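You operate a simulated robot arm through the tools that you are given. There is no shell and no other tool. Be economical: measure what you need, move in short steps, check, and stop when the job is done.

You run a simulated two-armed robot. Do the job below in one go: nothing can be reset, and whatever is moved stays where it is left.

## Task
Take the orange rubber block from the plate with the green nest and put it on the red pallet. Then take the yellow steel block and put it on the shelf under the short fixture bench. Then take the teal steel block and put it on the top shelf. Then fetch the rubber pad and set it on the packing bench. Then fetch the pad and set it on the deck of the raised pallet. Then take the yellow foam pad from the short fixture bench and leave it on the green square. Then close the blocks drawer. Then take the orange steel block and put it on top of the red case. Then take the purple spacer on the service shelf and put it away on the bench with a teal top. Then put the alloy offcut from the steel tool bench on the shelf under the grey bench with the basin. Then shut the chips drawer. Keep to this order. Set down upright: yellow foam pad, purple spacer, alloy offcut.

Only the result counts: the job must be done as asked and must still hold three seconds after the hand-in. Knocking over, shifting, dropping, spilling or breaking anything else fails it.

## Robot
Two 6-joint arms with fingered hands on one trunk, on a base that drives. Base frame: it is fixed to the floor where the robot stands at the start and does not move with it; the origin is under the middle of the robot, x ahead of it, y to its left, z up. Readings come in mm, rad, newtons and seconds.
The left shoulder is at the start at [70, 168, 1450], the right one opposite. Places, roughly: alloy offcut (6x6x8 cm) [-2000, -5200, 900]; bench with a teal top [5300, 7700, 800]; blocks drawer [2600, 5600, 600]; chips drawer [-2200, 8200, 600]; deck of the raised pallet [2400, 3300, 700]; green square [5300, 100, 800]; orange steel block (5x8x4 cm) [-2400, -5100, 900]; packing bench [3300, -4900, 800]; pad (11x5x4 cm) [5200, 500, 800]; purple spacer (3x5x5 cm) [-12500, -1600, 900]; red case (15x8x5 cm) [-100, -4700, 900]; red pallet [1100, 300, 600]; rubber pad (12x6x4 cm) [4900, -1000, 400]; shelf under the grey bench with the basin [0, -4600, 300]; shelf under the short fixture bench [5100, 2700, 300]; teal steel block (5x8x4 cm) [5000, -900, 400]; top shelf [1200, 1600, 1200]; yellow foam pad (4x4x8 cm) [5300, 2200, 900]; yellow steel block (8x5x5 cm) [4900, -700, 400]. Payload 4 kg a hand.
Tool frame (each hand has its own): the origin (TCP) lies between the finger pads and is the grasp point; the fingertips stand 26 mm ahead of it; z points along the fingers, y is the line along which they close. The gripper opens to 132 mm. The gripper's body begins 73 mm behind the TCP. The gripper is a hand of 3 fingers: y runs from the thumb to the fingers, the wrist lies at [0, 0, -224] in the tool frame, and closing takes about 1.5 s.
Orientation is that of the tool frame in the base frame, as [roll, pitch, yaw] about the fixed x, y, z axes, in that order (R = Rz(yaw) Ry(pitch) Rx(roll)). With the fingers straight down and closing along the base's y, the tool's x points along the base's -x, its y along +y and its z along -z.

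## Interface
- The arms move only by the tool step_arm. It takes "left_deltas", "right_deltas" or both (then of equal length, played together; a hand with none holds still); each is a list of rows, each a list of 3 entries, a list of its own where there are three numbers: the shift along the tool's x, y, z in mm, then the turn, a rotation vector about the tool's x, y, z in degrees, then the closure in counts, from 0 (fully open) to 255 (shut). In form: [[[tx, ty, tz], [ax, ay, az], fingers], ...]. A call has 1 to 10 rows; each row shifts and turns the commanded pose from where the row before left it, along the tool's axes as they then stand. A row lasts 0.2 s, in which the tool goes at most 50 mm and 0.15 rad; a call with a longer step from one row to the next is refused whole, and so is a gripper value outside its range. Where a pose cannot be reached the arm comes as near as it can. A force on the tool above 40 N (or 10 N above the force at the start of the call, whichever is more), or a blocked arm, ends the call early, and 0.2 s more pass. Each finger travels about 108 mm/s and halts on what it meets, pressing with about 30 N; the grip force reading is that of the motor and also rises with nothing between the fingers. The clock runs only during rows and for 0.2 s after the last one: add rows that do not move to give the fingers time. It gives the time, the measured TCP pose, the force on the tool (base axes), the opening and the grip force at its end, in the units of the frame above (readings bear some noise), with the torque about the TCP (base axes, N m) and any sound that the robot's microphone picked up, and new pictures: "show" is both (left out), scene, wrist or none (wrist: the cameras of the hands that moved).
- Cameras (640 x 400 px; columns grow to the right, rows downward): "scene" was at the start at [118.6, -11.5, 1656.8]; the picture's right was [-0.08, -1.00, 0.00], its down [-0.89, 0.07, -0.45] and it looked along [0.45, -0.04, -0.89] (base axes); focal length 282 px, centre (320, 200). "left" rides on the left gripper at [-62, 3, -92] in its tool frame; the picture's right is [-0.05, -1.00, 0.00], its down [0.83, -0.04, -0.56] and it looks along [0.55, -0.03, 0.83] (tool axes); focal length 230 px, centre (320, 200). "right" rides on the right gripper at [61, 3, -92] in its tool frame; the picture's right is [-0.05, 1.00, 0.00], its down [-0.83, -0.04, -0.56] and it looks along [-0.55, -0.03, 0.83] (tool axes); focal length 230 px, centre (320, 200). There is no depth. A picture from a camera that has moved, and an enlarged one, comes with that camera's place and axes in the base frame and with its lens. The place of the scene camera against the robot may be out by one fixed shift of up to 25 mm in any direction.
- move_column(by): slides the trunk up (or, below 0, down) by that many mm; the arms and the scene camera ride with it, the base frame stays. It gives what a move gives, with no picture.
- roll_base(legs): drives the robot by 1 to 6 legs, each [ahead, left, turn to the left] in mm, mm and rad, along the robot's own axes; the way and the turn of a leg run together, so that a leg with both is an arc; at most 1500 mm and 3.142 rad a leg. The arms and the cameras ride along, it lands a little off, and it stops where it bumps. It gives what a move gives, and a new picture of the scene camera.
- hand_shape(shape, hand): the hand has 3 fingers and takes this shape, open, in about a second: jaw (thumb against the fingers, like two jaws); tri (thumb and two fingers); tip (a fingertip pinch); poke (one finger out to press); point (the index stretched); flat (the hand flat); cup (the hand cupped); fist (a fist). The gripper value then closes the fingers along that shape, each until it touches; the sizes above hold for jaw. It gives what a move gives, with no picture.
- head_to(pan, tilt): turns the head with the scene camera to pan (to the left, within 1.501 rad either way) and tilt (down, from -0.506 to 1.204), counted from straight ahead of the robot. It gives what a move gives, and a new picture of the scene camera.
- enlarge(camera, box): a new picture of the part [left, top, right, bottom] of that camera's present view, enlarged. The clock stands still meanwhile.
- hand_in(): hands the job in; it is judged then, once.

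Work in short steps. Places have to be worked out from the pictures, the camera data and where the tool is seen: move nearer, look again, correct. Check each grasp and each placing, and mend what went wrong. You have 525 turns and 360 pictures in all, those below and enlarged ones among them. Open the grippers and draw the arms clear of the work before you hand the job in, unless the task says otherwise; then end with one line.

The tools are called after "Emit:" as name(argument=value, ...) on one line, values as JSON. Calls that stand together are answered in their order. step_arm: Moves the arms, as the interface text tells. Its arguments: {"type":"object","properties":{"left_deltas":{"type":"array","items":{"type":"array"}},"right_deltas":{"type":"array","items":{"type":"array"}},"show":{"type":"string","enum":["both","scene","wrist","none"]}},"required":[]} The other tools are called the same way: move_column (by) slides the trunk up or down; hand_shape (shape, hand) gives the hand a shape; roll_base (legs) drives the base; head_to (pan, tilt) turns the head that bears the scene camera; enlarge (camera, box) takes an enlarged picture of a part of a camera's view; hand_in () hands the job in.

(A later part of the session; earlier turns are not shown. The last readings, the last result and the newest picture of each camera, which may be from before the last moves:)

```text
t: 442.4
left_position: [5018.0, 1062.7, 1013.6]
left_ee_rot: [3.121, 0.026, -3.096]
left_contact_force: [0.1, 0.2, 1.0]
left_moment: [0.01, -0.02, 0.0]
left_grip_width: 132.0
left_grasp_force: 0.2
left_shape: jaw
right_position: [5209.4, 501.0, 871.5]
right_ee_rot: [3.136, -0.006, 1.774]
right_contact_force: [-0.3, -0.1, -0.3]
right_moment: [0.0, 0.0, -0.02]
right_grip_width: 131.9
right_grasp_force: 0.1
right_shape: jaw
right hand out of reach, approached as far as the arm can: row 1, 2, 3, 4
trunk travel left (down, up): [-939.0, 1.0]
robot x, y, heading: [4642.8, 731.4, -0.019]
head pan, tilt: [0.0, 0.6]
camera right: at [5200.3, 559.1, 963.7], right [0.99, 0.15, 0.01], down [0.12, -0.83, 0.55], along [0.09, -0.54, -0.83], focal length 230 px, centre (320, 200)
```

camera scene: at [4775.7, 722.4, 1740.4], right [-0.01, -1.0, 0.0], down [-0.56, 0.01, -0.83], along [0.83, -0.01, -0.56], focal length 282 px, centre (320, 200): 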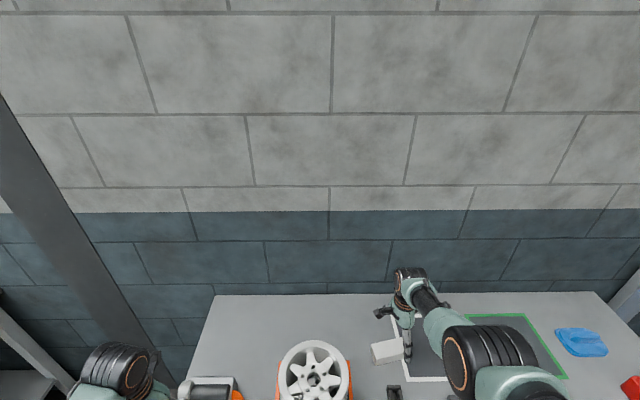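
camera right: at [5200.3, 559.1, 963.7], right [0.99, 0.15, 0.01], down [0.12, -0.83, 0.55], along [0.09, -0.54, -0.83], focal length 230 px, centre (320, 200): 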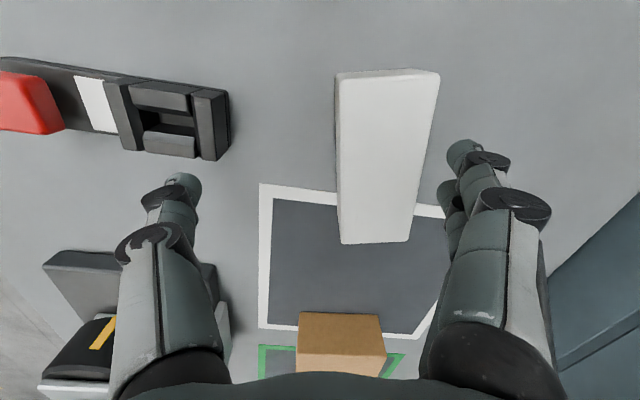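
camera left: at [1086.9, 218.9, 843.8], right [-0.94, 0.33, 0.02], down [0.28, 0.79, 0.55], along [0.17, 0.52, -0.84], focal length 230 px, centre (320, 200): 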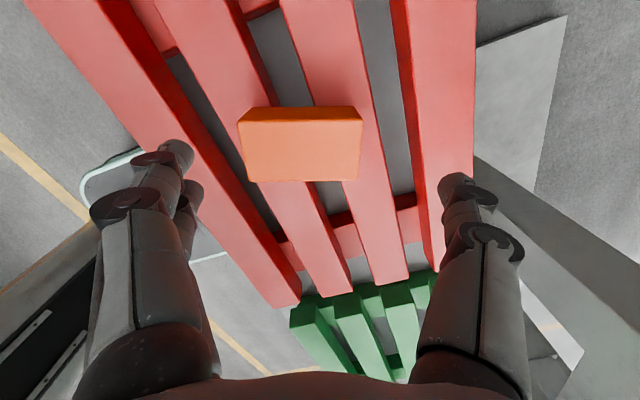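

Arm length limits lower poses; raise the hand back 75 mm at the right x, then lower the trunk instead.

Emit:
step_arm(right_deltas=[[[0, 0, -40], [0, 0, 0], 0], [[0, 0, -35], [0, 0, 0], 0], [[-3, 18, 0], [0, 0, 0], 0], [[-1, 18, 0], [0, 0, 0], 0], [[0, 0, 0], [0, 0, 0], 0]], show="none")

```text
t: 443.6
left_position: [5019.1, 1061.7, 1013.2]
left_ee_rot: [3.121, 0.025, -3.094]
left_contact_force: [0.5, -1.0, -0.8]
left_moment: [0.03, 0.01, -0.01]
left_grip_width: 131.8
left_grasp_force: 0.1
left_shape: jaw
right_position: [5246.5, 504.4, 947.6]
right_ee_rot: [3.137, -0.005, 1.774]
right_contact_force: [-0.2, -0.8, 0.5]
right_moment: [-0.01, 0.01, -0.01]
right_grip_width: 132.0
right_grasp_force: 0.1
right_shape: jaw
trunk travel left (down, up): [-939.0, 1.0]
robot x, y, heading: [4641.4, 728.6, -0.016]
head pan, tilt: [0.0, 0.6]
```

Before lowering the trunk, move the left hand up and back so it stays clear of the clamp tool under it.

Emit:
step_arm(left_deltas=[[[20, 20, -20], [0, 0, 0], 0], [[20, 20, -20], [0, 0, 0], 0], [[20, 20, -20], [0, 0, 0], 0], [[20, 20, -20], [0, 0, 0], 0]], show="none")

```text
t: 444.6
left_position: [4946.7, 1111.7, 1075.0]
left_ee_rot: [3.119, 0.021, -3.092]
left_contact_force: [-0.7, 0.0, 0.4]
left_moment: [-0.02, 0.04, 0.01]
left_grip_width: 131.9
left_grasp_force: 0.1
left_shape: jaw
left hand out of reach, approached as far as the arm can: row 4
right_position: [5249.0, 503.3, 946.6]
right_ee_rot: [3.14, -0.007, 1.775]
right_contact_force: [0.0, 0.8, 0.2]
right_moment: [0.03, 0.02, -0.02]
right_grip_width: 131.9
right_grasp_force: 0.1
right_shape: jaw
trunk travel left (down, up): [-939.0, 1.0]
robot x, y, heading: [4644.2, 726.9, -0.016]
head pan, tilt: [0.0, 0.6]
```

Good. Lower the trunk 110 mm onto the pad.

Emit:
move_column(by=-110)

Emit:
enlarge(camera="right", box=[0, 0, 640, 400])

```text
t: 446.0
left_position: [4945.0, 1113.7, 966.0]
left_ee_rot: [3.119, 0.025, -3.095]
left_contact_force: [0.0, 0.0, 0.2]
left_moment: [-0.02, -0.01, 0.01]
left_grip_width: 131.8
left_grasp_force: 0.1
left_shape: jaw
right_position: [5247.1, 505.3, 837.3]
right_ee_rot: [3.138, -0.006, 1.772]
right_contact_force: [0.2, 0.1, -0.4]
right_moment: [-0.01, 0.01, 0.01]
right_grip_width: 131.7
right_grasp_force: 0.3
right_shape: jaw
trunk travel left (down, up): [-829.0, 111.0]
robot x, y, heading: [4641.4, 729.0, -0.011]
head pan, tilt: [0.0, 0.6]
```

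```text
1.00 times, centred on (320, 200) of right
camera zoom: at [5238.7, 563.6, 929.4], right [0.99, 0.15, 0.0], down [0.12, -0.83, 0.55], along [0.09, -0.54, -0.84], focal length 230 px, centre (320, 200)
```

zoom: 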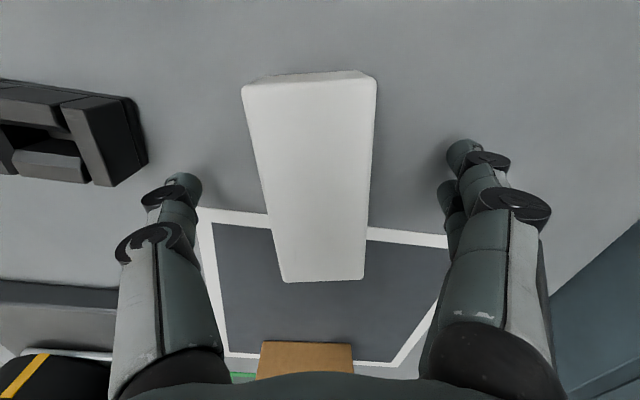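

Centred. Lower 6 mm, close, then lift.

Emit:
step_arm(right_deltas=[[[0, 0, 6], [0, 0, 0], 0], [[0, 0, 0], [0, 0, 0], 120], [[0, 0, 0], [0, 0, 0], 255], [[0, 0, 0], [0, 0, 0], 255], [[0, 0, 0], [0, 0, 0], 255], [[0, 0, 0], [0, 0, 0], 255], [[0, 0, 0], [0, 0, 0], 255], [[0, 0, 0], [0, 0, 0], 255]], show="none")

Emit:
move_column(by=110)

Emit:
enlarge(camera="right", box=[0, 0, 640, 400])

```text
t: 447.8
left_position: [4946.2, 1113.4, 965.2]
left_ee_rot: [3.118, 0.025, -3.094]
left_contact_force: [0.9, 0.0, -0.7]
left_moment: [0.0, 0.02, 0.0]
left_grip_width: 132.0
left_grasp_force: 0.0
left_shape: jaw
right_position: [5247.5, 504.6, 831.6]
right_ee_rot: [3.138, -0.007, 1.772]
right_contact_force: [1.0, 0.0, -0.7]
right_moment: [0.03, -0.04, 0.02]
right_grip_width: 43.5
right_grasp_force: 30.2
right_shape: jaw
trunk travel left (down, up): [-829.0, 111.0]
robot x, y, heading: [4646.5, 728.3, -0.011]
head pan, tilt: [0.0, 0.6]
```

```text
t: 449.3
left_position: [4945.4, 1113.1, 1076.1]
left_ee_rot: [3.12, 0.024, -3.094]
left_contact_force: [0.1, 0.2, 0.2]
left_moment: [0.02, -0.01, 0.0]
left_grip_width: 132.2
left_grasp_force: 0.0
left_shape: jaw
right_position: [5248.5, 504.9, 940.9]
right_ee_rot: [3.139, -0.005, 1.773]
right_contact_force: [0.6, -0.2, 0.2]
right_moment: [-0.03, 0.02, -0.04]
right_grip_width: 43.7
right_grasp_force: 29.8
right_shape: jaw
trunk travel left (down, up): [-939.0, 1.0]
robot x, y, heading: [4647.2, 734.3, -0.016]
head pan, tilt: [0.0, 0.6]
```

```text
1.00 times, centred on (320, 200) of right
camera zoom: at [5238.7, 563.2, 1033.3], right [0.99, 0.15, 0.0], down [0.12, -0.83, 0.55], along [0.08, -0.54, -0.84], focal length 230 px, centre (320, 200)
```

zoom: 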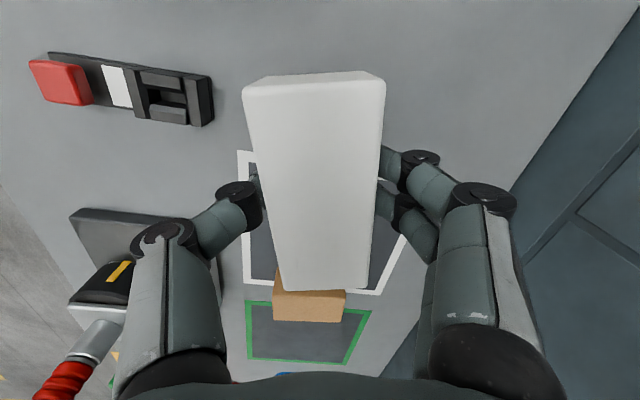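

Pad held. Back out and drive to the raised pallet's +x side, then turn to face it.

Emit:
roll_base(legs=[[-720, 0, 0.016], [0, 1300, 0], [0, 1150, 0], [0, 0, 3.14]])

Emit:
head_to(pan=0.0, tilt=0.5)

```text
t: 472.4
left_position: [3709.4, 2899.7, 1076.0]
left_ee_rot: [3.119, 0.025, -0.039]
left_contact_force: [-0.6, 0.5, 0.1]
left_moment: [0.06, -0.01, 0.02]
left_grip_width: 131.9
left_grasp_force: 0.1
left_shape: jaw
right_position: [3462.0, 3531.1, 941.2]
right_ee_rot: [3.138, -0.006, -1.452]
right_contact_force: [0.3, -0.2, 0.4]
right_moment: [-0.03, -0.01, 0.03]
right_grip_width: 42.8
right_grasp_force: 29.5
right_shape: jaw
trunk travel left (down, up): [-939.0, 1.0]
robot x, y, heading: [4044.7, 3252.6, 3.043]
head pan, tilt: [0.0, 0.6]
camera scene: at [3910.6, 3263.5, 1739.2], right [0.1, 1.0, 0.0], down [0.56, -0.06, -0.82], along [-0.82, 0.08, -0.57], focal length 282 px, centre (320, 200)
```

scene: 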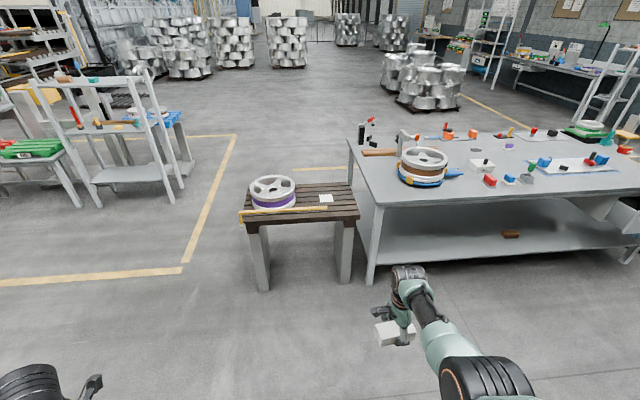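

```text
t: 473.0
left_position: [3710.4, 2899.5, 1075.5]
left_ee_rot: [3.118, 0.024, -0.038]
left_contact_force: [-0.2, 0.7, -0.4]
left_moment: [0.01, -0.02, 0.02]
left_grip_width: 131.9
left_grasp_force: 0.0
left_shape: jaw
right_position: [3462.7, 3531.8, 942.8]
right_ee_rot: [3.138, -0.006, -1.453]
right_contact_force: [0.1, -0.2, -0.9]
right_moment: [-0.02, -0.01, 0.01]
right_grip_width: 42.7
right_grasp_force: 30.1
right_shape: jaw
trunk travel left (down, up): [-939.0, 1.0]
robot x, y, heading: [4040.6, 3254.8, 3.04]
head pan, tilt: [0.0, 0.499]
camera scene: at [3908.1, 3263.6, 1748.2], right [0.1, 1.0, 0.0], down [0.48, -0.05, -0.88], along [-0.87, 0.09, -0.48], focal length 282 px, centre (320, 200)
```

scene: 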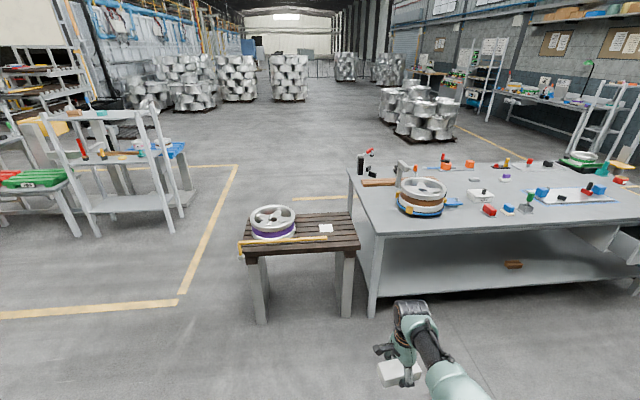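

The deck is at x 2255–2640, y 2951–3630; free area at the near right. Straighten and approach with the right hand at y≈3530.

Emit:
roll_base(legs=[[0, 0, 0.1], [620, -55, 0]])

Emit:
head_to(pan=-0.2, tilt=0.8)

```text
t: 477.1
left_position: [3120.5, 2931.0, 1075.9]
left_ee_rot: [3.117, 0.025, 0.053]
left_contact_force: [0.8, -1.0, -0.4]
left_moment: [-0.02, 0.02, 0.0]
left_grip_width: 132.1
left_grasp_force: 0.1
left_shape: jaw
right_position: [2816.3, 3536.7, 941.2]
right_ee_rot: [3.138, -0.006, -1.363]
right_contact_force: [0.1, -0.4, -1.0]
right_moment: [0.03, 0.03, -0.02]
right_grip_width: 42.7
right_grasp_force: 30.3
right_shape: jaw
trunk travel left (down, up): [-939.0, 1.0]
robot x, y, heading: [3418.1, 3314.7, 3.131]
head pan, tilt: [0.0, 0.499]
camera scene: at [3285.1, 3309.3, 1748.5], right [0.01, 1.0, 0.0], down [0.48, 0.0, -0.88], along [-0.88, 0.01, -0.48], focal length 282 px, centre (320, 200)
```

scene: 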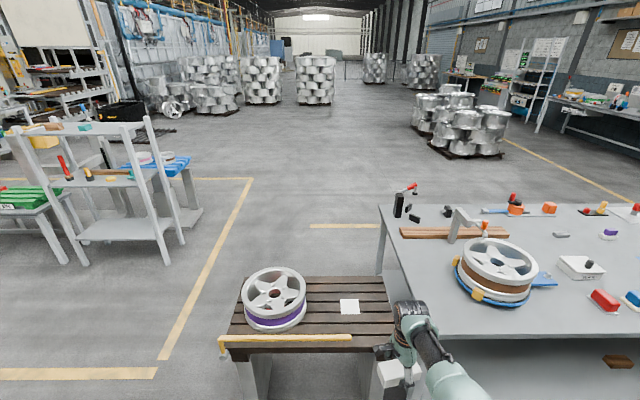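

```text
t: 477.9
left_position: [3119.9, 2929.4, 1076.0]
left_ee_rot: [3.117, 0.026, 0.051]
left_contact_force: [0.3, -0.2, 0.6]
left_moment: [-0.05, 0.03, 0.02]
left_grip_width: 132.1
left_grasp_force: 0.0
left_shape: jaw
right_position: [2815.6, 3537.1, 941.4]
right_ee_rot: [3.14, -0.004, -1.366]
right_contact_force: [0.0, -0.1, -0.9]
right_moment: [0.01, -0.04, -0.04]
right_grip_width: 42.6
right_grasp_force: 29.9
right_shape: jaw
trunk travel left (down, up): [-939.0, 1.0]
robot x, y, heading: [3416.8, 3314.9, 3.137]
head pan, tilt: [-0.201, 0.799]
camera scene: at [3294.5, 3325.5, 1722.3], right [0.21, 0.98, 0.0], down [0.7, -0.15, -0.7], along [-0.68, 0.14, -0.72], focal length 282 px, centre (320, 200)
```

scene: 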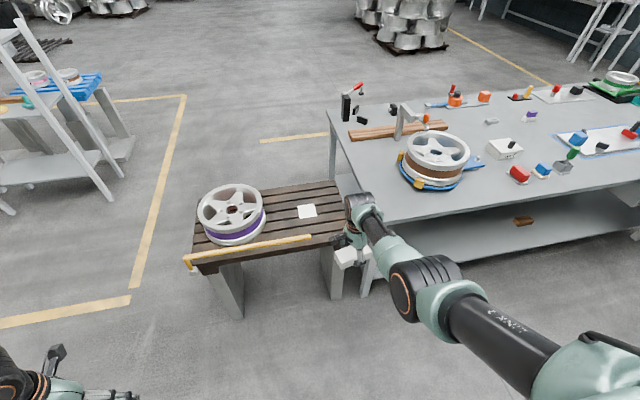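

Target centre (2490, 3512): between card, ruler and deck edge. Drive in and look with the wrist camera.

Emit:
roll_base(legs=[[320, 25, 0]])

Emit:
move_column(by=-120)

Emit:
enlarge(camera="right", box=[0, 0, 640, 400])

```text
t: 480.0
left_position: [2799.9, 2909.5, 1076.1]
left_ee_rot: [3.118, 0.026, 0.046]
left_contact_force: [0.6, 0.0, -0.5]
left_moment: [0.0, -0.02, 0.02]
left_grip_width: 131.9
left_grasp_force: 0.1
left_shape: jaw
right_position: [2496.7, 3519.4, 942.7]
right_ee_rot: [3.136, -0.005, -1.371]
right_contact_force: [0.1, 0.5, 0.5]
right_moment: [0.0, -0.02, 0.04]
right_grip_width: 42.8
right_grasp_force: 30.5
right_shape: jaw
trunk travel left (down, up): [-939.0, 1.0]
robot x, y, heading: [3099.0, 3292.1, 3.128]
head pan, tilt: [-0.201, 0.799]
camera scene: at [2978.3, 3304.6, 1722.6], right [0.21, 0.98, 0.0], down [0.7, -0.15, -0.7], along [-0.68, 0.15, -0.72], focal length 282 px, centre (320, 200)
```

scene: 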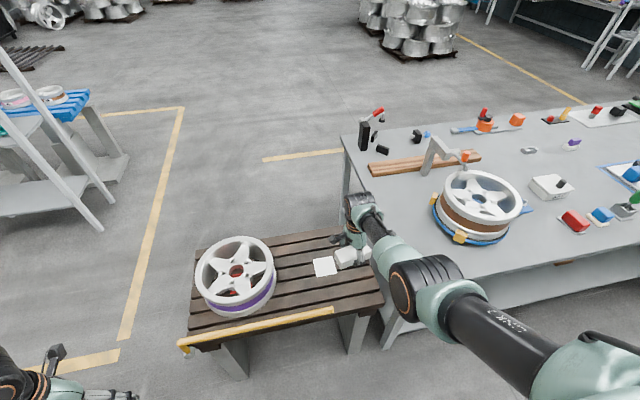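

```text
t: 481.5
left_position: [2796.4, 2909.9, 955.5]
left_ee_rot: [3.119, 0.024, 0.045]
left_contact_force: [-0.1, 0.6, -0.1]
left_moment: [0.02, 0.01, -0.04]
left_grip_width: 131.9
left_grasp_force: 0.0
left_shape: jaw
right_position: [2496.3, 3519.3, 821.6]
right_ee_rot: [3.138, -0.005, -1.369]
right_contact_force: [0.7, -0.1, -0.4]
right_moment: [0.02, 0.02, -0.01]
right_grip_width: 42.8
right_grasp_force: 30.2
right_shape: jaw
trunk travel left (down, up): [-819.0, 121.0]
robot x, y, heading: [3095.8, 3292.3, 3.126]
head pan, tilt: [-0.201, 0.799]
```

```text
1.00 times, centred on (320, 200) of right
camera zoom: at [2505.4, 3456.8, 913.2], right [-0.99, -0.15, 0.0], down [-0.12, 0.83, 0.55], along [-0.08, 0.54, -0.84], focal length 230 px, centre (320, 200)
```

zoom: 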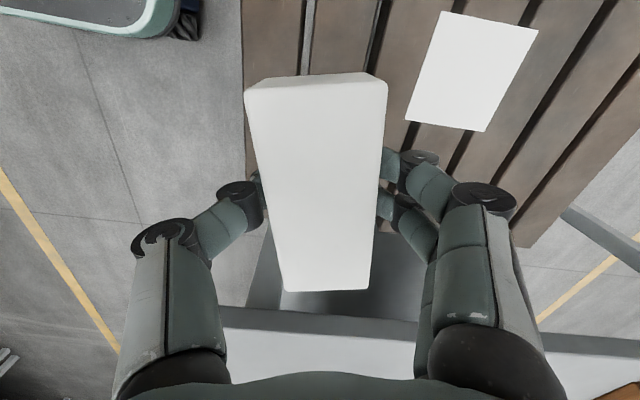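

The deck's end is nearer than thought (y≈3570), so shift to (2485, 3480), then lower carefully.

Emit:
step_arm(right_deltas=[[[18, 9, 0], [0, 0, 0], 255], [[18, 9, 15], [0, 0, 0], 255], [[0, 0, 20], [0, 0, 0], 255], [[0, 0, 0], [0, 0, 0], 255]], show="wrist")

```text
t: 482.5
left_position: [2797.5, 2909.9, 956.5]
left_ee_rot: [3.119, 0.022, 0.045]
left_contact_force: [-0.2, 0.0, -0.4]
left_moment: [-0.01, -0.01, 0.0]
left_grip_width: 131.9
left_grasp_force: 0.1
left_shape: jaw
right_position: [2500.6, 3481.8, 798.4]
right_ee_rot: [3.139, -0.005, -1.368]
right_contact_force: [-0.4, -0.2, 0.2]
right_moment: [0.0, 0.01, 0.02]
right_grip_width: 42.8
right_grasp_force: 30.2
right_shape: jaw
right hand out of reach, approached as far as the arm can: row 2, 3
trunk travel left (down, up): [-819.0, 121.0]
robot x, y, heading: [3099.6, 3293.2, 3.13]
head pan, tilt: [-0.201, 0.799]
camera right: at [2510.9, 3419.3, 889.8], right [-0.99, -0.15, 0.0], down [-0.12, 0.83, 0.55], along [-0.08, 0.54, -0.83], focal length 230 px, centre (320, 200)
```

right: 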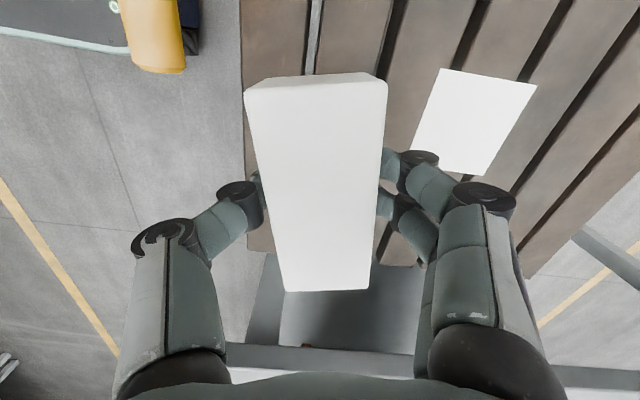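

Good placement with margins. Use the trunk to go down 35 mm.

Emit:
move_column(by=-35)

Emit:
move_column(by=-8)

```text
t: 483.3
left_position: [2798.0, 2909.1, 920.6]
left_ee_rot: [3.119, 0.024, 0.045]
left_contact_force: [0.6, -0.3, 0.0]
left_moment: [0.0, 0.02, 0.03]
left_grip_width: 131.8
left_grasp_force: 0.0
left_shape: jaw
right_position: [2502.0, 3481.2, 762.6]
right_ee_rot: [3.139, -0.004, -1.37]
right_contact_force: [0.0, -0.3, -0.5]
right_moment: [-0.01, 0.01, -0.02]
right_grip_width: 42.8
right_grasp_force: 29.7
right_shape: jaw
trunk travel left (down, up): [-784.0, 156.0]
robot x, y, heading: [3098.9, 3296.4, 3.129]
head pan, tilt: [-0.201, 0.799]
```

```text
t: 483.9
left_position: [2797.5, 2910.5, 912.7]
left_ee_rot: [3.12, 0.025, 0.045]
left_contact_force: [0.5, 0.2, 0.5]
left_moment: [0.01, -0.01, 0.01]
left_grip_width: 132.3
left_grasp_force: 0.0
left_shape: jaw
right_position: [2502.2, 3482.0, 754.7]
right_ee_rot: [3.138, -0.006, -1.37]
right_contact_force: [-0.2, 0.2, -0.4]
right_moment: [0.0, 0.01, -0.01]
right_grip_width: 42.9
right_grasp_force: 29.8
right_shape: jaw
trunk travel left (down, up): [-776.0, 164.0]
robot x, y, heading: [3092.5, 3287.9, 3.128]
head pan, tilt: [-0.201, 0.799]
```

Emit:
move_column(by=-10)

Emit:
move_column(by=-8)

Emit:
enlarge(camera="right", box=[0, 0, 640, 400])

```text
t: 484.4
left_position: [2798.2, 2910.3, 901.6]
left_ee_rot: [3.119, 0.025, 0.045]
left_contact_force: [-0.1, 0.2, 0.0]
left_moment: [0.03, 0.01, 0.05]
left_grip_width: 132.0
left_grasp_force: 0.1
left_shape: jaw
right_position: [2500.9, 3481.7, 745.1]
right_ee_rot: [3.138, -0.006, -1.371]
right_contact_force: [0.0, -0.1, -0.3]
right_moment: [0.01, 0.0, 0.0]
right_grip_width: 42.8
right_grasp_force: 29.8
right_shape: jaw
trunk travel left (down, up): [-766.0, 174.0]
robot x, y, heading: [3101.1, 3291.1, 3.127]
head pan, tilt: [-0.201, 0.799]
```

```text
t: 485.0
left_position: [2796.1, 2909.6, 895.4]
left_ee_rot: [3.12, 0.025, 0.046]
left_contact_force: [-0.4, -0.2, 0.0]
left_moment: [0.03, 0.0, 0.0]
left_grip_width: 132.1
left_grasp_force: 0.1
left_shape: jaw
right_position: [2501.7, 3481.5, 736.5]
right_ee_rot: [3.138, -0.005, -1.37]
right_contact_force: [-0.1, 0.0, 0.3]
right_moment: [0.04, -0.01, 0.04]
right_grip_width: 42.5
right_grasp_force: 30.2
right_shape: jaw
trunk travel left (down, up): [-758.0, 182.0]
robot x, y, heading: [3097.8, 3295.8, 3.128]
head pan, tilt: [-0.201, 0.799]
```

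```text
1.00 times, centred on (320, 200) of right
camera zoom: at [2511.1, 3419.4, 829.0], right [-0.99, -0.15, 0.0], down [-0.12, 0.83, 0.55], along [-0.08, 0.54, -0.84], focal length 230 px, centre (320, 200)
```

zoom: 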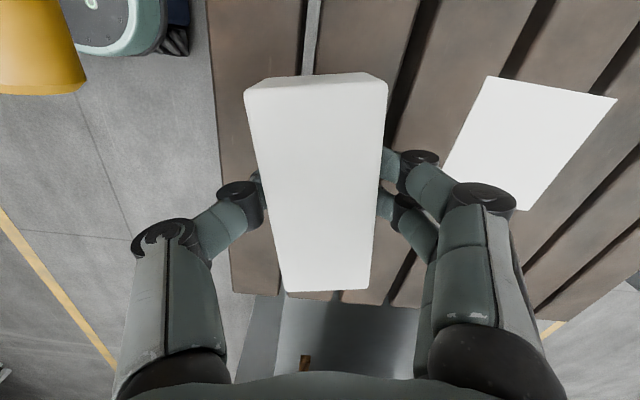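

Still above the deck. Continue in small steps.

Emit:
move_column(by=-8)

Emit:
move_column(by=-6)

Emit:
move_column(by=-6)

```text
t: 485.6
left_position: [2797.6, 2909.8, 887.0]
left_ee_rot: [3.119, 0.023, 0.045]
left_contact_force: [-0.3, 0.7, 0.1]
left_moment: [0.0, 0.03, -0.01]
left_grip_width: 131.9
left_grasp_force: 0.1
left_shape: jaw
right_position: [2500.7, 3482.3, 729.0]
right_ee_rot: [3.137, -0.004, -1.369]
right_contact_force: [-0.8, 0.8, -0.1]
right_moment: [-0.02, 0.01, 0.0]
right_grip_width: 42.7
right_grasp_force: 29.7
right_shape: jaw
trunk travel left (down, up): [-750.0, 190.0]
robot x, y, heading: [3095.3, 3293.4, 3.121]
head pan, tilt: [-0.201, 0.799]
```

```text
t: 486.1
left_position: [2796.2, 2908.7, 880.7]
left_ee_rot: [3.119, 0.024, 0.045]
left_contact_force: [-0.6, 0.0, -0.3]
left_moment: [0.01, -0.02, -0.03]
left_grip_width: 132.0
left_grasp_force: 0.1
left_shape: jaw
right_position: [2501.9, 3482.7, 723.2]
right_ee_rot: [3.138, -0.004, -1.369]
right_contact_force: [0.5, 0.2, -0.5]
right_moment: [-0.02, 0.01, 0.02]
right_grip_width: 42.8
right_grasp_force: 29.9
right_shape: jaw
trunk travel left (down, up): [-744.0, 196.0]
robot x, y, heading: [3097.8, 3292.4, 3.13]
head pan, tilt: [-0.201, 0.799]
```

```text
t: 486.7
left_position: [2795.5, 2909.3, 875.0]
left_ee_rot: [3.12, 0.025, 0.045]
left_contact_force: [-0.3, 0.3, 0.6]
left_moment: [0.0, 0.03, -0.01]
left_grip_width: 132.1
left_grasp_force: 0.1
left_shape: jaw
right_position: [2501.1, 3481.1, 718.4]
right_ee_rot: [3.138, -0.006, -1.37]
right_contact_force: [0.3, 0.1, -0.4]
right_moment: [-0.01, 0.0, 0.0]
right_grip_width: 42.9
right_grasp_force: 30.3
right_shape: jaw
trunk travel left (down, up): [-738.0, 202.0]
robot x, y, heading: [3097.7, 3290.8, 3.131]
head pan, tilt: [-0.201, 0.799]
```

Use the arm with fine rows and the force guard.

Emit:
step_arm(right_deltas=[[[0, 0, 4], [0, 0, 0], 255], [[0, 0, 4], [0, 0, 0], 255], [[0, 0, 4], [0, 0, 0], 255], [[0, 0, 4], [0, 0, 0], 255], [[0, 0, 4], [0, 0, 0], 255]], show="wrist")

```text
t: 487.9
left_position: [2798.9, 2908.9, 875.2]
left_ee_rot: [3.122, 0.026, 0.048]
left_contact_force: [-0.7, 0.7, -1.2]
left_moment: [0.0, 0.03, -0.01]
left_grip_width: 131.7
left_grasp_force: 0.1
left_shape: jaw
right_position: [2504.9, 3482.1, 709.5]
right_ee_rot: [3.128, -0.003, -1.367]
right_contact_force: [-5.1, -1.8, 18.2]
right_moment: [-0.11, 0.24, -0.01]
right_grip_width: 43.7
right_grasp_force: 30.2
right_shape: jaw
right hand out of reach, approached as far as the arm can: row 2, 4
trunk travel left (down, up): [-738.0, 202.0]
robot x, y, heading: [3097.7, 3292.0, 3.125]
head pan, tilt: [-0.201, 0.799]
camera right: at [2516.2, 3419.7, 801.3], right [-0.99, -0.15, 0.01], down [-0.12, 0.83, 0.55], along [-0.09, 0.54, -0.83], focal length 230 px, centre (320, 200)
```

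right: 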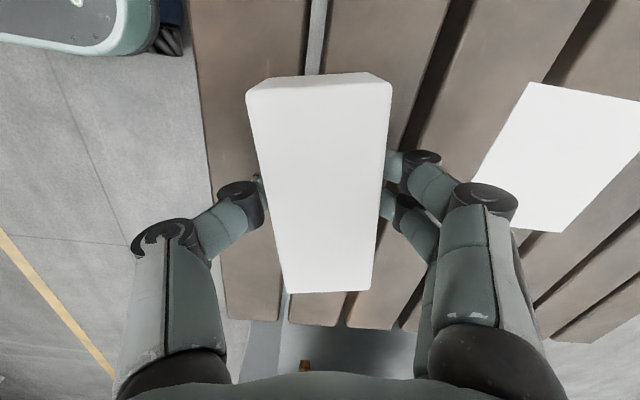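

On the deck. Ease 4 mm, open, then lift.

Emit:
step_arm(right_deltas=[[[0, 0, -5], [0, 0, 0], 255], [[0, 0, 0], [0, 0, 0], 150], [[0, 0, 0], [0, 0, 0], 60], [[0, 0, 0], [0, 0, 0], 60], [[0, 0, 0], [0, 0, 0], 60], [[0, 0, -30], [0, 0, 0], 60], [[0, 0, -40], [0, 0, 0], 60]], show="none")

Emit:
move_column(by=200)

Emit:
enlarge(camera="right", box=[0, 0, 640, 400])

```text
t: 489.5
left_position: [2797.7, 2909.0, 875.1]
left_ee_rot: [3.12, 0.024, 0.045]
left_contact_force: [0.2, 0.2, -0.5]
left_moment: [-0.01, -0.02, -0.01]
left_grip_width: 131.9
left_grasp_force: 0.0
left_shape: jaw
right_position: [2475.2, 3478.8, 762.1]
right_ee_rot: [-3.141, -0.006, -1.37]
right_contact_force: [1.0, 0.6, -0.2]
right_moment: [-0.01, 0.05, 0.02]
right_grip_width: 100.7
right_grasp_force: 0.0
right_shape: jaw
right hand out of reach, approached as far as the arm can: row 6, 7
trunk travel left (down, up): [-738.0, 202.0]
robot x, y, heading: [3097.2, 3293.9, 3.127]
head pan, tilt: [-0.201, 0.799]
```

```text
t: 491.6
left_position: [2797.5, 2910.6, 1074.9]
left_ee_rot: [3.121, 0.024, 0.044]
left_contact_force: [0.3, 0.6, -0.1]
left_moment: [0.04, -0.03, 0.0]
left_grip_width: 132.1
left_grasp_force: 0.1
left_shape: jaw
right_position: [2476.1, 3479.0, 962.9]
right_ee_rot: [-3.141, -0.006, -1.369]
right_contact_force: [-0.4, 0.0, 0.1]
right_moment: [0.03, -0.02, -0.03]
right_grip_width: 100.7
right_grasp_force: 0.0
right_shape: jaw
trunk travel left (down, up): [-938.0, 2.0]
robot x, y, heading: [3098.2, 3293.0, 3.127]
head pan, tilt: [-0.201, 0.799]
```

```text
1.00 times, centred on (320, 200) of right
camera zoom: at [2485.0, 3416.4, 1054.3], right [-0.99, -0.15, 0.0], down [-0.12, 0.83, 0.55], along [-0.08, 0.54, -0.84], focal length 230 px, centre (320, 200)
```

zoom: 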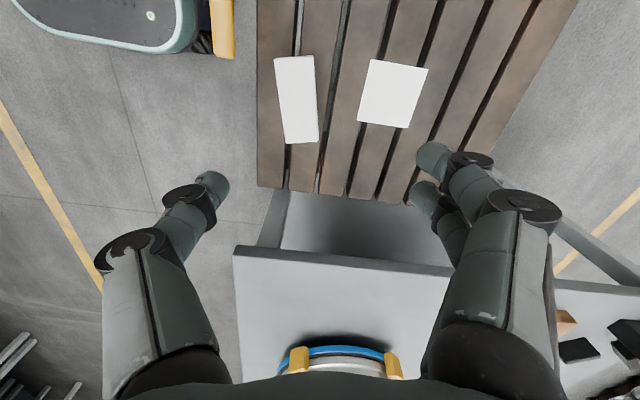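

Pad rests on the deck. Next the yellow foam pad: back off, turn to the short fixture bench and look from above.

Emit:
roll_base(legs=[[-800, 0, 0], [0, 0, -3.127], [0, -830, 0]])

Emit:
head_to(pan=-0.1, tilt=0.6)

```text
t: 507.6
left_position: [4167.9, 2794.7, 1074.0]
left_ee_rot: [3.12, 0.025, 3.125]
left_contact_force: [-0.5, -0.6, 0.2]
left_moment: [0.0, 0.03, 0.02]
left_grip_width: 131.9
left_grasp_force: 0.1
left_shape: jaw
right_position: [4451.2, 2205.4, 962.7]
right_ee_rot: [3.141, -0.005, 1.708]
right_contact_force: [-0.2, 0.0, -0.3]
right_moment: [0.02, 0.0, 0.01]
right_grip_width: 100.7
right_grasp_force: 0.0
right_shape: jaw
trunk travel left (down, up): [-938.0, 2.0]
robot x, y, heading: [3842.1, 2432.0, -0.073]
head pan, tilt: [-0.201, 0.799]
camera scene: at [3975.5, 2399.7, 1721.3], right [-0.28, -0.96, 0.0], down [-0.69, 0.2, -0.7], along [0.67, -0.19, -0.72], focal length 282 px, centre (320, 200)
```

scene: 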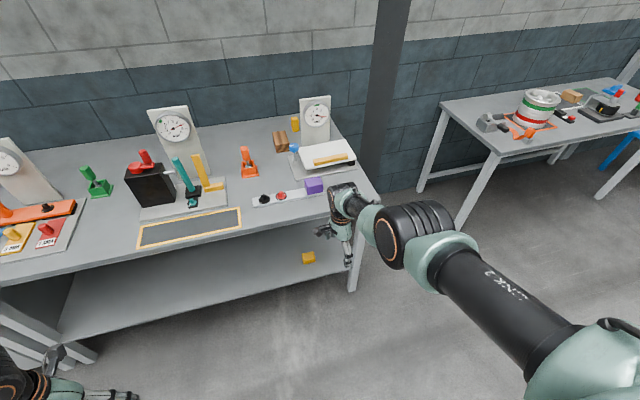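

```text
t: 508.4
left_position: [4167.8, 2793.4, 1076.0]
left_ee_rot: [3.12, 0.024, 3.122]
left_contact_force: [0.4, -0.2, 0.2]
left_moment: [0.02, 0.01, 0.02]
left_grip_width: 132.0
left_grasp_force: 0.0
left_shape: jaw
right_position: [4451.9, 2205.3, 961.9]
right_ee_rot: [3.141, -0.007, 1.71]
right_contact_force: [-0.6, 0.2, -0.4]
right_moment: [0.01, 0.0, -0.01]
right_grip_width: 100.5
right_grasp_force: 0.1
right_shape: jaw
trunk travel left (down, up): [-938.0, 2.0]
robot x, y, heading: [3844.8, 2431.1, -0.08]
head pan, tilt: [-0.099, 0.6]
camera scene: at [3984.8, 2404.7, 1738.1], right [-0.18, -0.98, 0.0], down [-0.56, 0.1, -0.82], along [0.81, -0.15, -0.57], focal length 282 px, centre (320, 200)
```

scene: 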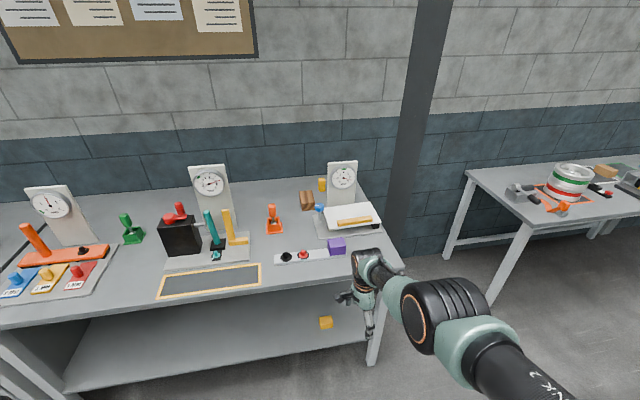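

Emit:
enlarge(camera="scene", box=[250, 150, 410, 270])

```text
3.33 times, centred on (330, 210) of scene
camera zoom: at [3984.8, 2404.7, 1738.1], right [-0.18, -0.98, 0.0], down [-0.56, 0.1, -0.82], along [0.81, -0.15, -0.57], focal length 942 px, centre (287, 167)
```

zoom: 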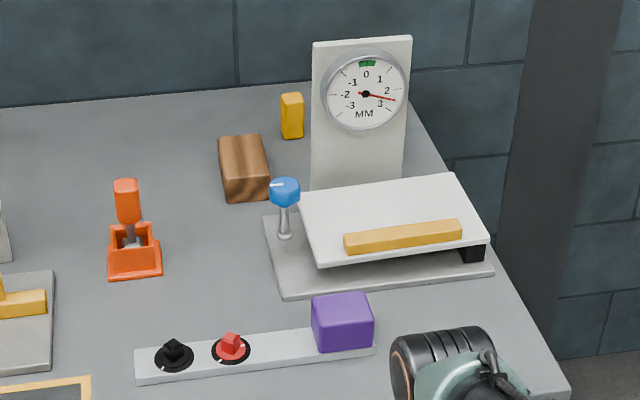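

Yellow pad stands at the back of the bench near (5390, 2137), only ~200 mm from its right end; the gap between the benches (y 1110–1930) lets me approach at a steep angle. First pull the right hand in and drive to the gap mouth, then turn to 75°.

Emit:
step_arm(right_deltas=[[[9, -40, 0], [0, 0, 0], 0], [[9, -40, 0], [0, 0, 0], 0], [[9, -40, 0], [0, 0, 0], 0], [[9, -40, 0], [0, 0, 0], 0]], show="none")

Emit:
roll_base(legs=[[0, 0, 0.08], [0, -1000, 0], [0, 0, 1.309]])

Emit:
head_to(pan=-1.0, tilt=0.7)

```text
t: 509.4
left_position: [4166.9, 2792.2, 1073.8]
left_ee_rot: [3.117, 0.025, 3.125]
left_contact_force: [-0.6, -0.2, -0.3]
left_moment: [0.0, -0.01, 0.03]
left_grip_width: 131.8
left_grasp_force: 0.0
left_shape: jaw
right_position: [4402.0, 2225.8, 887.9]
right_ee_rot: [-3.14, -0.006, 1.708]
right_contact_force: [-0.2, -0.1, -0.2]
right_moment: [0.02, -0.01, -0.01]
right_grip_width: 131.9
right_grasp_force: 0.1
right_shape: jaw
right hand out of reach, approached as far as the arm can: row 1, 2, 3, 4
trunk travel left (down, up): [-938.0, 2.0]
robot x, y, heading: [3841.4, 2430.7, -0.08]
head pan, tilt: [-0.099, 0.6]
```

```text
t: 518.2
left_position: [3550.5, 1824.5, 1074.7]
left_ee_rot: [3.119, 0.024, -1.808]
left_contact_force: [-0.1, 0.9, 0.2]
left_moment: [0.04, 0.02, -0.01]
left_grip_width: 131.8
left_grasp_force: 0.0
left_shape: jaw
right_position: [4154.5, 1928.8, 888.3]
right_ee_rot: [-3.14, -0.008, 3.059]
right_contact_force: [0.4, -0.2, -0.1]
right_moment: [0.01, 0.0, 0.0]
right_grip_width: 131.8
right_grasp_force: 0.1
right_shape: jaw
trunk travel left (down, up): [-938.0, 2.0]
robot x, y, heading: [3833.3, 1427.9, 1.277]
head pan, tilt: [-0.099, 0.6]
camera scene: at [3888.1, 1550.9, 1738.2], right [0.92, -0.39, 0.0], down [-0.22, -0.52, -0.82], along [0.32, 0.76, -0.57], focal length 282 px, centre (320, 200)
```

scene: 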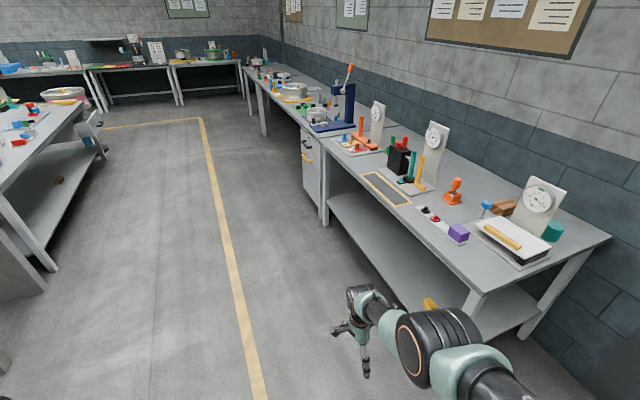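

```text
t: 519.4
left_position: [3548.3, 1824.1, 1074.7]
left_ee_rot: [3.12, 0.024, -1.808]
left_contact_force: [0.3, -0.8, -0.2]
left_moment: [-0.03, -0.03, 0.0]
left_grip_width: 131.9
left_grasp_force: 0.0
left_shape: jaw
right_position: [4154.3, 1930.0, 888.3]
right_ee_rot: [-3.139, -0.006, 3.06]
right_contact_force: [-0.7, 0.2, -0.3]
right_moment: [-0.02, -0.02, 0.01]
right_grip_width: 131.9
right_grasp_force: 0.2
right_shape: jaw
trunk travel left (down, up): [-938.0, 2.0]
robot x, y, heading: [3833.4, 1423.8, 1.273]
head pan, tilt: [-1.0, 0.7]
camera scene: at [3935.3, 1492.3, 1729.6], right [0.27, -0.96, 0.0], down [-0.62, -0.17, -0.76], along [0.74, 0.21, -0.64], focal length 282 px, centre (320, 200)
```

scene: 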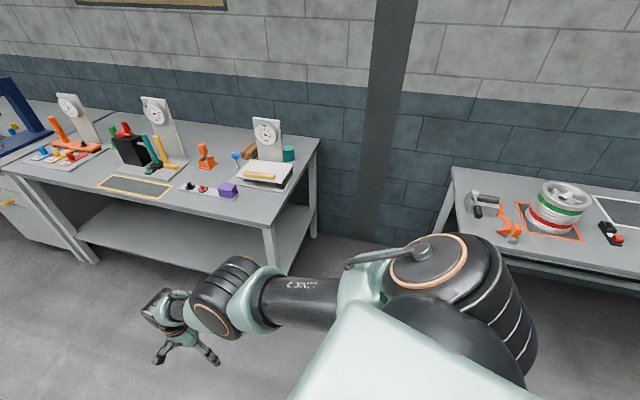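

Triangulation: bench top z≈850, right edge y≈1930; foam pad ≈ (5332, 2148) with a teal cylinder just beside it (5326, 2085), dial stand at (5103, 2092). So fingers should close along x: rotate the right hand back toward neutral here in free space.

Emit:
step_arm(right_deltas=[[[0, 0, 0], [0, 0, -8.5], 0], [[0, 0, 0], [0, 0, -8.5], 0], [[0, 0, 0], [0, 0, -8.5], 0], [[0, 0, 0], [0, 0, -8.5], 0], [[0, 0, 0], [0, 0, -8.5], 0], [[0, 0, 0], [0, 0, -8.5], 0], [[0, 0, 0], [0, 0, -8.5], 0], [[0, 0, 0], [0, 0, -8.5], 0], [[0, 0, 0], [0, 0, -8.5], 0], [[0, 0, 0], [0, 0, -8.5], 0]], show="none")

Emit:
step_arm(right_deltas=[[[20, 0, -25], [0, 0, -4], 0], [[25, 0, -25], [0, 0, -4], 0], [[30, 0, -25], [0, 0, 0], 0], [[30, 0, -25], [0, 0, 0], 0], [[30, 0, -25], [0, 0, 0], 0]], show="none")

```text
t: 521.6
left_position: [3550.1, 1824.1, 1075.3]
left_ee_rot: [3.12, 0.025, -1.806]
left_contact_force: [-0.3, -1.3, 0.1]
left_moment: [-0.02, 0.0, -0.01]
left_grip_width: 132.1
left_grasp_force: 0.1
left_shape: jaw
right_position: [4154.4, 1930.1, 889.0]
right_ee_rot: [3.136, -0.002, -1.739]
right_contact_force: [-0.1, 0.1, 0.5]
right_moment: [0.04, -0.03, 0.02]
right_grip_width: 131.9
right_grasp_force: 0.0
right_shape: jaw
trunk travel left (down, up): [-938.0, 2.0]
robot x, y, heading: [3831.3, 1427.0, 1.269]
head pan, tilt: [-1.0, 0.7]
```

```text
t: 522.8
left_position: [3550.4, 1823.1, 1075.3]
left_ee_rot: [3.119, 0.024, -1.809]
left_contact_force: [0.0, 0.5, -0.5]
left_moment: [-0.05, 0.0, 0.0]
left_grip_width: 131.8
left_grasp_force: 0.1
left_shape: jaw
right_position: [4169.2, 1942.6, 910.4]
right_ee_rot: [3.133, -0.001, -1.6]
right_contact_force: [-0.4, -0.1, -0.2]
right_moment: [-0.01, 0.02, 0.01]
right_grip_width: 132.1
right_grasp_force: 0.1
right_shape: jaw
right hand out of reach, approached as far as the arm can: row 1, 2, 3, 4, 5
trunk travel left (down, up): [-938.0, 2.0]
robot x, y, heading: [3832.6, 1424.0, 1.271]
head pan, tilt: [-1.0, 0.7]
```

Retracting isn't accepted, so instead raise the hand for clearance and enter the gap with the base held low in y.

Emit:
step_arm(right_deltas=[[[0, 0, -30], [0, 0, 0], 0], [[0, 0, -30], [0, 0, 0], 0], [[0, 0, -30], [0, 0, 0], 0], [[0, 0, -30], [0, 0, 0], 0]], show="none")

```text
t: 523.8
left_position: [3548.7, 1823.7, 1074.5]
left_ee_rot: [3.118, 0.025, -1.808]
left_contact_force: [0.5, -0.5, -0.2]
left_moment: [-0.02, 0.02, -0.02]
left_grip_width: 131.8
left_grasp_force: 0.0
left_shape: jaw
right_position: [4175.9, 1993.4, 999.8]
right_ee_rot: [3.133, -0.004, -1.601]
right_contact_force: [-0.6, 0.3, -0.4]
right_moment: [-0.01, 0.02, 0.02]
right_grip_width: 132.0
right_grasp_force: 0.1
right_shape: jaw
right hand out of reach, approached as far as the arm can: row 1, 2, 3, 4
trunk travel left (down, up): [-938.0, 2.0]
robot x, y, heading: [3829.7, 1433.7, 1.273]
head pan, tilt: [-1.0, 0.7]
```

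The 17° extra yaw seems to cause the limit. Return the hand to neutral yaw, retract, and use heading 90° instead.

Emit:
step_arm(right_deltas=[[[0, 0, 0], [0, 0, 7.7], 0], [[0, 0, 0], [0, 0, 7.7], 0], [[30, 0, 0], [0, 0, 0], 0], [[30, 0, 0], [0, 0, 0], 0], [[30, 0, 0], [0, 0, 0], 0]], show="none")

```text
t: 525.0
left_position: [3549.9, 1825.1, 1074.5]
left_ee_rot: [3.118, 0.026, -1.807]
left_contact_force: [-0.5, 0.4, -0.3]
left_moment: [-0.04, -0.01, -0.01]
left_grip_width: 131.9
left_grasp_force: 0.0
left_shape: jaw
right_position: [4160.3, 1977.4, 964.6]
right_ee_rot: [3.137, -0.003, -1.87]
right_contact_force: [0.0, 0.7, -0.5]
right_moment: [0.01, -0.01, 0.01]
right_grip_width: 132.0
right_grasp_force: 0.0
right_shape: jaw
right hand out of reach, approached as far as the arm can: row 3, 4, 5
trunk travel left (down, up): [-938.0, 2.0]
robot x, y, heading: [3830.4, 1427.7, 1.276]
head pan, tilt: [-1.0, 0.7]
```

Perhaps it is the inward position that limits. Move outward 90 mm first, then retract.

Emit:
step_arm(right_deltas=[[[0, -45, 0], [0, 0, 0], 0], [[0, -45, 0], [0, 0, 0], 0], [[30, 0, 0], [0, 0, 0], 0], [[30, 0, 0], [0, 0, 0], 0], [[30, 0, 0], [0, 0, 0], 0]], show="none")

```text
t: 526.2
left_position: [3549.5, 1824.1, 1075.9]
left_ee_rot: [3.118, 0.025, -1.808]
left_contact_force: [0.1, -0.2, 0.1]
left_moment: [-0.02, 0.0, 0.02]
left_grip_width: 132.1
left_grasp_force: 0.0
left_shape: jaw
right_position: [4241.1, 1933.0, 921.7]
right_ee_rot: [3.135, -0.004, -1.869]
right_contact_force: [0.4, 0.0, 0.6]
right_moment: [0.03, 0.04, 0.02]
right_grip_width: 131.9
right_grasp_force: 0.1
right_shape: jaw
right hand out of reach, approached as far as the arm can: row 1, 3, 4, 5
trunk travel left (down, up): [-938.0, 2.0]
robot x, y, heading: [3833.1, 1423.5, 1.273]
head pan, tilt: [-1.0, 0.7]
```

Measured points all lie on the arm's outer sphere, so the commanded pose is simply still outside it. Keep retracting.

Emit:
step_arm(right_deltas=[[[40, 0, -20], [0, 0, 0], 0], [[40, 0, -20], [0, 0, 0], 0], [[40, 0, -20], [0, 0, 0], 0], [[40, 0, -20], [0, 0, 0], 0]], show="none")

```text
t: 527.2
left_position: [3549.7, 1824.3, 1075.1]
left_ee_rot: [3.119, 0.025, -1.808]
left_contact_force: [-1.2, 0.4, -0.3]
left_moment: [0.02, -0.01, -0.01]
left_grip_width: 132.4
left_grasp_force: 0.0
left_shape: jaw
right_position: [4238.6, 1925.4, 909.1]
right_ee_rot: [3.135, -0.004, -1.87]
right_contact_force: [0.1, 0.6, 0.0]
right_moment: [-0.02, 0.0, -0.02]
right_grip_width: 131.7
right_grasp_force: 0.0
right_shape: jaw
right hand out of reach, approached as far as the arm can: row 1, 2, 3, 4
trunk travel left (down, up): [-938.0, 2.0]
robot x, y, heading: [3833.7, 1428.0, 1.272]
head pan, tilt: [-1.0, 0.7]
```

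Perhaps the commanded z is far too low. Step upward until it stops being out of reach.

Emit:
step_arm(right_deltas=[[[0, 0, -45], [0, 0, 0], 0], [[0, 0, -45], [0, 0, 0], 0], [[0, 0, -45], [0, 0, 0], 0]], show="none")

```text
t: 528.0
left_position: [3549.5, 1823.6, 1076.4]
left_ee_rot: [3.118, 0.025, -1.808]
left_contact_force: [-0.5, -0.3, -0.5]
left_moment: [-0.03, -0.02, 0.01]
left_grip_width: 131.9
left_grasp_force: 0.1
left_shape: jaw
right_position: [4256.8, 1981.6, 1015.9]
right_ee_rot: [3.136, -0.004, -1.869]
right_contact_force: [-0.2, -0.6, 0.2]
right_moment: [0.03, -0.03, 0.01]
right_grip_width: 132.2
right_grasp_force: 0.0
right_shape: jaw
right hand out of reach, approached as far as the arm can: row 1, 2, 3
trunk travel left (down, up): [-938.0, 2.0]
robot x, y, heading: [3835.4, 1429.6, 1.275]
head pan, tilt: [-1.0, 0.7]
```

Emit:
step_arm(right_deltas=[[[45, 0, 0], [0, 0, 0], 0], [[45, 0, 0], [0, 0, 0], 0], [[45, 0, 0], [0, 0, 0], 0], [[45, 0, 0], [0, 0, 0], 0]], show="none")

```text
t: 529.0
left_position: [3551.0, 1824.6, 1075.3]
left_ee_rot: [3.119, 0.025, -1.808]
left_contact_force: [-0.1, -0.7, 0.6]
left_moment: [0.02, 0.0, 0.01]
left_grip_width: 132.0
left_grasp_force: 0.1
left_shape: jaw
right_position: [4250.9, 1943.0, 939.0]
right_ee_rot: [3.133, -0.003, -1.868]
right_contact_force: [0.8, 0.0, 0.6]
right_moment: [-0.01, -0.01, -0.02]
right_grip_width: 132.1
right_grasp_force: 0.0
right_shape: jaw
right hand out of reach, approached as far as the arm can: row 1, 2, 3, 4
trunk travel left (down, up): [-938.0, 2.0]
robot x, y, heading: [3835.3, 1427.5, 1.273]
head pan, tilt: [-1.0, 0.7]
```

The arm seems stuck straight (singular). Try a combination of tilt and upward motion to bend the elbow.

Emit:
step_arm(right_deltas=[[[0, -20, 0], [0, -8, 0], 0], [[0, -20, 0], [0, -8, 0], 0], [[0, 0, 0], [0, -8, 0], 0], [[0, 0, 0], [0, -8, 0], 0], [[0, 0, 0], [0, -8, 0], 0]], show="scene")

```text
t: 530.2
left_position: [3549.8, 1823.9, 1075.1]
left_ee_rot: [3.12, 0.024, -1.809]
left_contact_force: [-0.2, -0.2, -0.1]
left_moment: [-0.02, 0.0, -0.01]
left_grip_width: 131.9
left_grasp_force: 0.0
left_shape: jaw
right_position: [4314.4, 1995.7, 895.1]
right_ee_rot: [3.135, 0.697, -1.876]
right_contact_force: [0.2, 0.4, 0.2]
right_moment: [0.01, -0.01, -0.01]
right_grip_width: 131.7
right_grasp_force: 0.1
right_shape: jaw
right hand out of reach, approached as far as the arm can: row 1, 2, 3, 4, 5
trunk travel left (down, up): [-938.0, 2.0]
robot x, y, heading: [3836.3, 1424.6, 1.271]
head pan, tilt: [-1.0, 0.7]
camera scene: at [3936.1, 1491.4, 1729.6], right [0.27, -0.96, 0.0], down [-0.62, -0.17, -0.76], along [0.74, 0.21, -0.64], focal length 282 px, centre (320, 200)
```

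scene: 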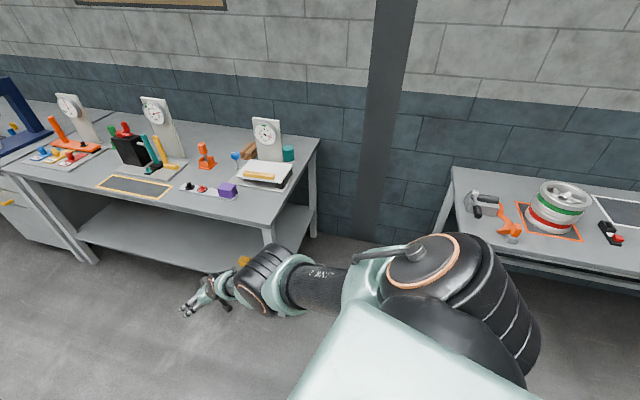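

Emit:
step_arm(right_deltas=[[[34, 0, -29], [0, 0, 0], 0], [[34, 0, -29], [0, 0, 0], 0], [[34, 0, -29], [0, 0, 0], 0], [[34, 0, -29], [0, 0, 0], 0], [[34, 0, -29], [0, 0, 0], 0], [[34, 0, -29], [0, 0, 0], 0]], show="none")

```text
t: 531.6
left_position: [3549.0, 1821.0, 1075.5]
left_ee_rot: [3.119, 0.026, -1.808]
left_contact_force: [-0.4, -0.7, 0.7]
left_moment: [0.08, 0.02, 0.02]
left_grip_width: 132.3
left_grasp_force: 0.1
left_shape: jaw
right_position: [4289.6, 1855.3, 810.2]
right_ee_rot: [3.09, 0.713, -1.913]
right_contact_force: [2.0, 1.5, 1.9]
right_moment: [-0.16, 0.08, 0.12]
right_grip_width: 131.8
right_grasp_force: 0.0
right_shape: jaw
right hand out of reach, approached as far as the arm can: row 1, 2, 3, 4, 5
trunk travel left (down, up): [-938.0, 2.0]
robot x, y, heading: [3832.8, 1428.6, 1.277]
head pan, tilt: [-1.0, 0.7]
```

Row 6 was reachable — the arm has come off the singular pose. Let it settle.

Emit:
step_arm(right_deltas=[[[0, 0, 0], [0, 0, 0], 0], [[0, 0, 0], [0, 0, 0], 0], [[0, 0, 0], [0, 0, 0], 0]], show="none")

```text
t: 532.4
left_position: [3549.8, 1823.9, 1074.6]
left_ee_rot: [3.12, 0.025, -1.808]
left_contact_force: [-0.3, 0.5, 0.7]
left_moment: [-0.01, 0.01, -0.01]
left_grip_width: 132.2
left_grasp_force: 0.0
left_shape: jaw
right_position: [4291.4, 1851.2, 803.1]
right_ee_rot: [3.134, 0.698, -1.877]
right_contact_force: [0.2, -0.9, 0.4]
right_moment: [0.0, -0.02, 0.01]
right_grip_width: 131.9
right_grasp_force: 0.0
right_shape: jaw
trunk travel left (down, up): [-938.0, 2.0]
robot x, y, heading: [3833.4, 1428.8, 1.269]
head pan, tilt: [-1.0, 0.7]
```

Commanded and measured agree again (z 803). Raise and retract, then bring the tool vertical.

Emit:
step_arm(right_deltas=[[[-8.8, 0, -44.8], [0, 0, 0], 0], [[-8.8, 0, -44.8], [0, 0, 0], 0], [[-8.8, 0, -44.8], [0, 0, 0], 0], [[-8.8, 0, -44.8], [0, 0, 0], 0], [[0, 0, 0], [0, 8, 0], 0], [[0, 0, 0], [0, 8, 0], 0], [[0, 0, 0], [0, 8, 0], 0], [[0, 0, 0], [0, 8, 0], 0], [[0, 0, 0], [0, 8, 0], 0]], show="none")

```text
t: 534.4
left_position: [3550.2, 1824.4, 1074.4]
left_ee_rot: [3.119, 0.023, -1.808]
left_contact_force: [0.0, 0.1, 0.2]
left_moment: [-0.03, -0.02, 0.03]
left_grip_width: 132.3
left_grasp_force: 0.1
left_shape: jaw
right_position: [4266.0, 1770.8, 967.2]
right_ee_rot: [3.135, -0.005, -1.869]
right_contact_force: [0.1, -0.5, 0.2]
right_moment: [-0.06, -0.01, -0.01]
right_grip_width: 132.2
right_grasp_force: 0.1
right_shape: jaw
trunk travel left (down, up): [-938.0, 2.0]
robot x, y, heading: [3834.2, 1428.1, 1.275]
head pan, tilt: [-1.0, 0.7]
```

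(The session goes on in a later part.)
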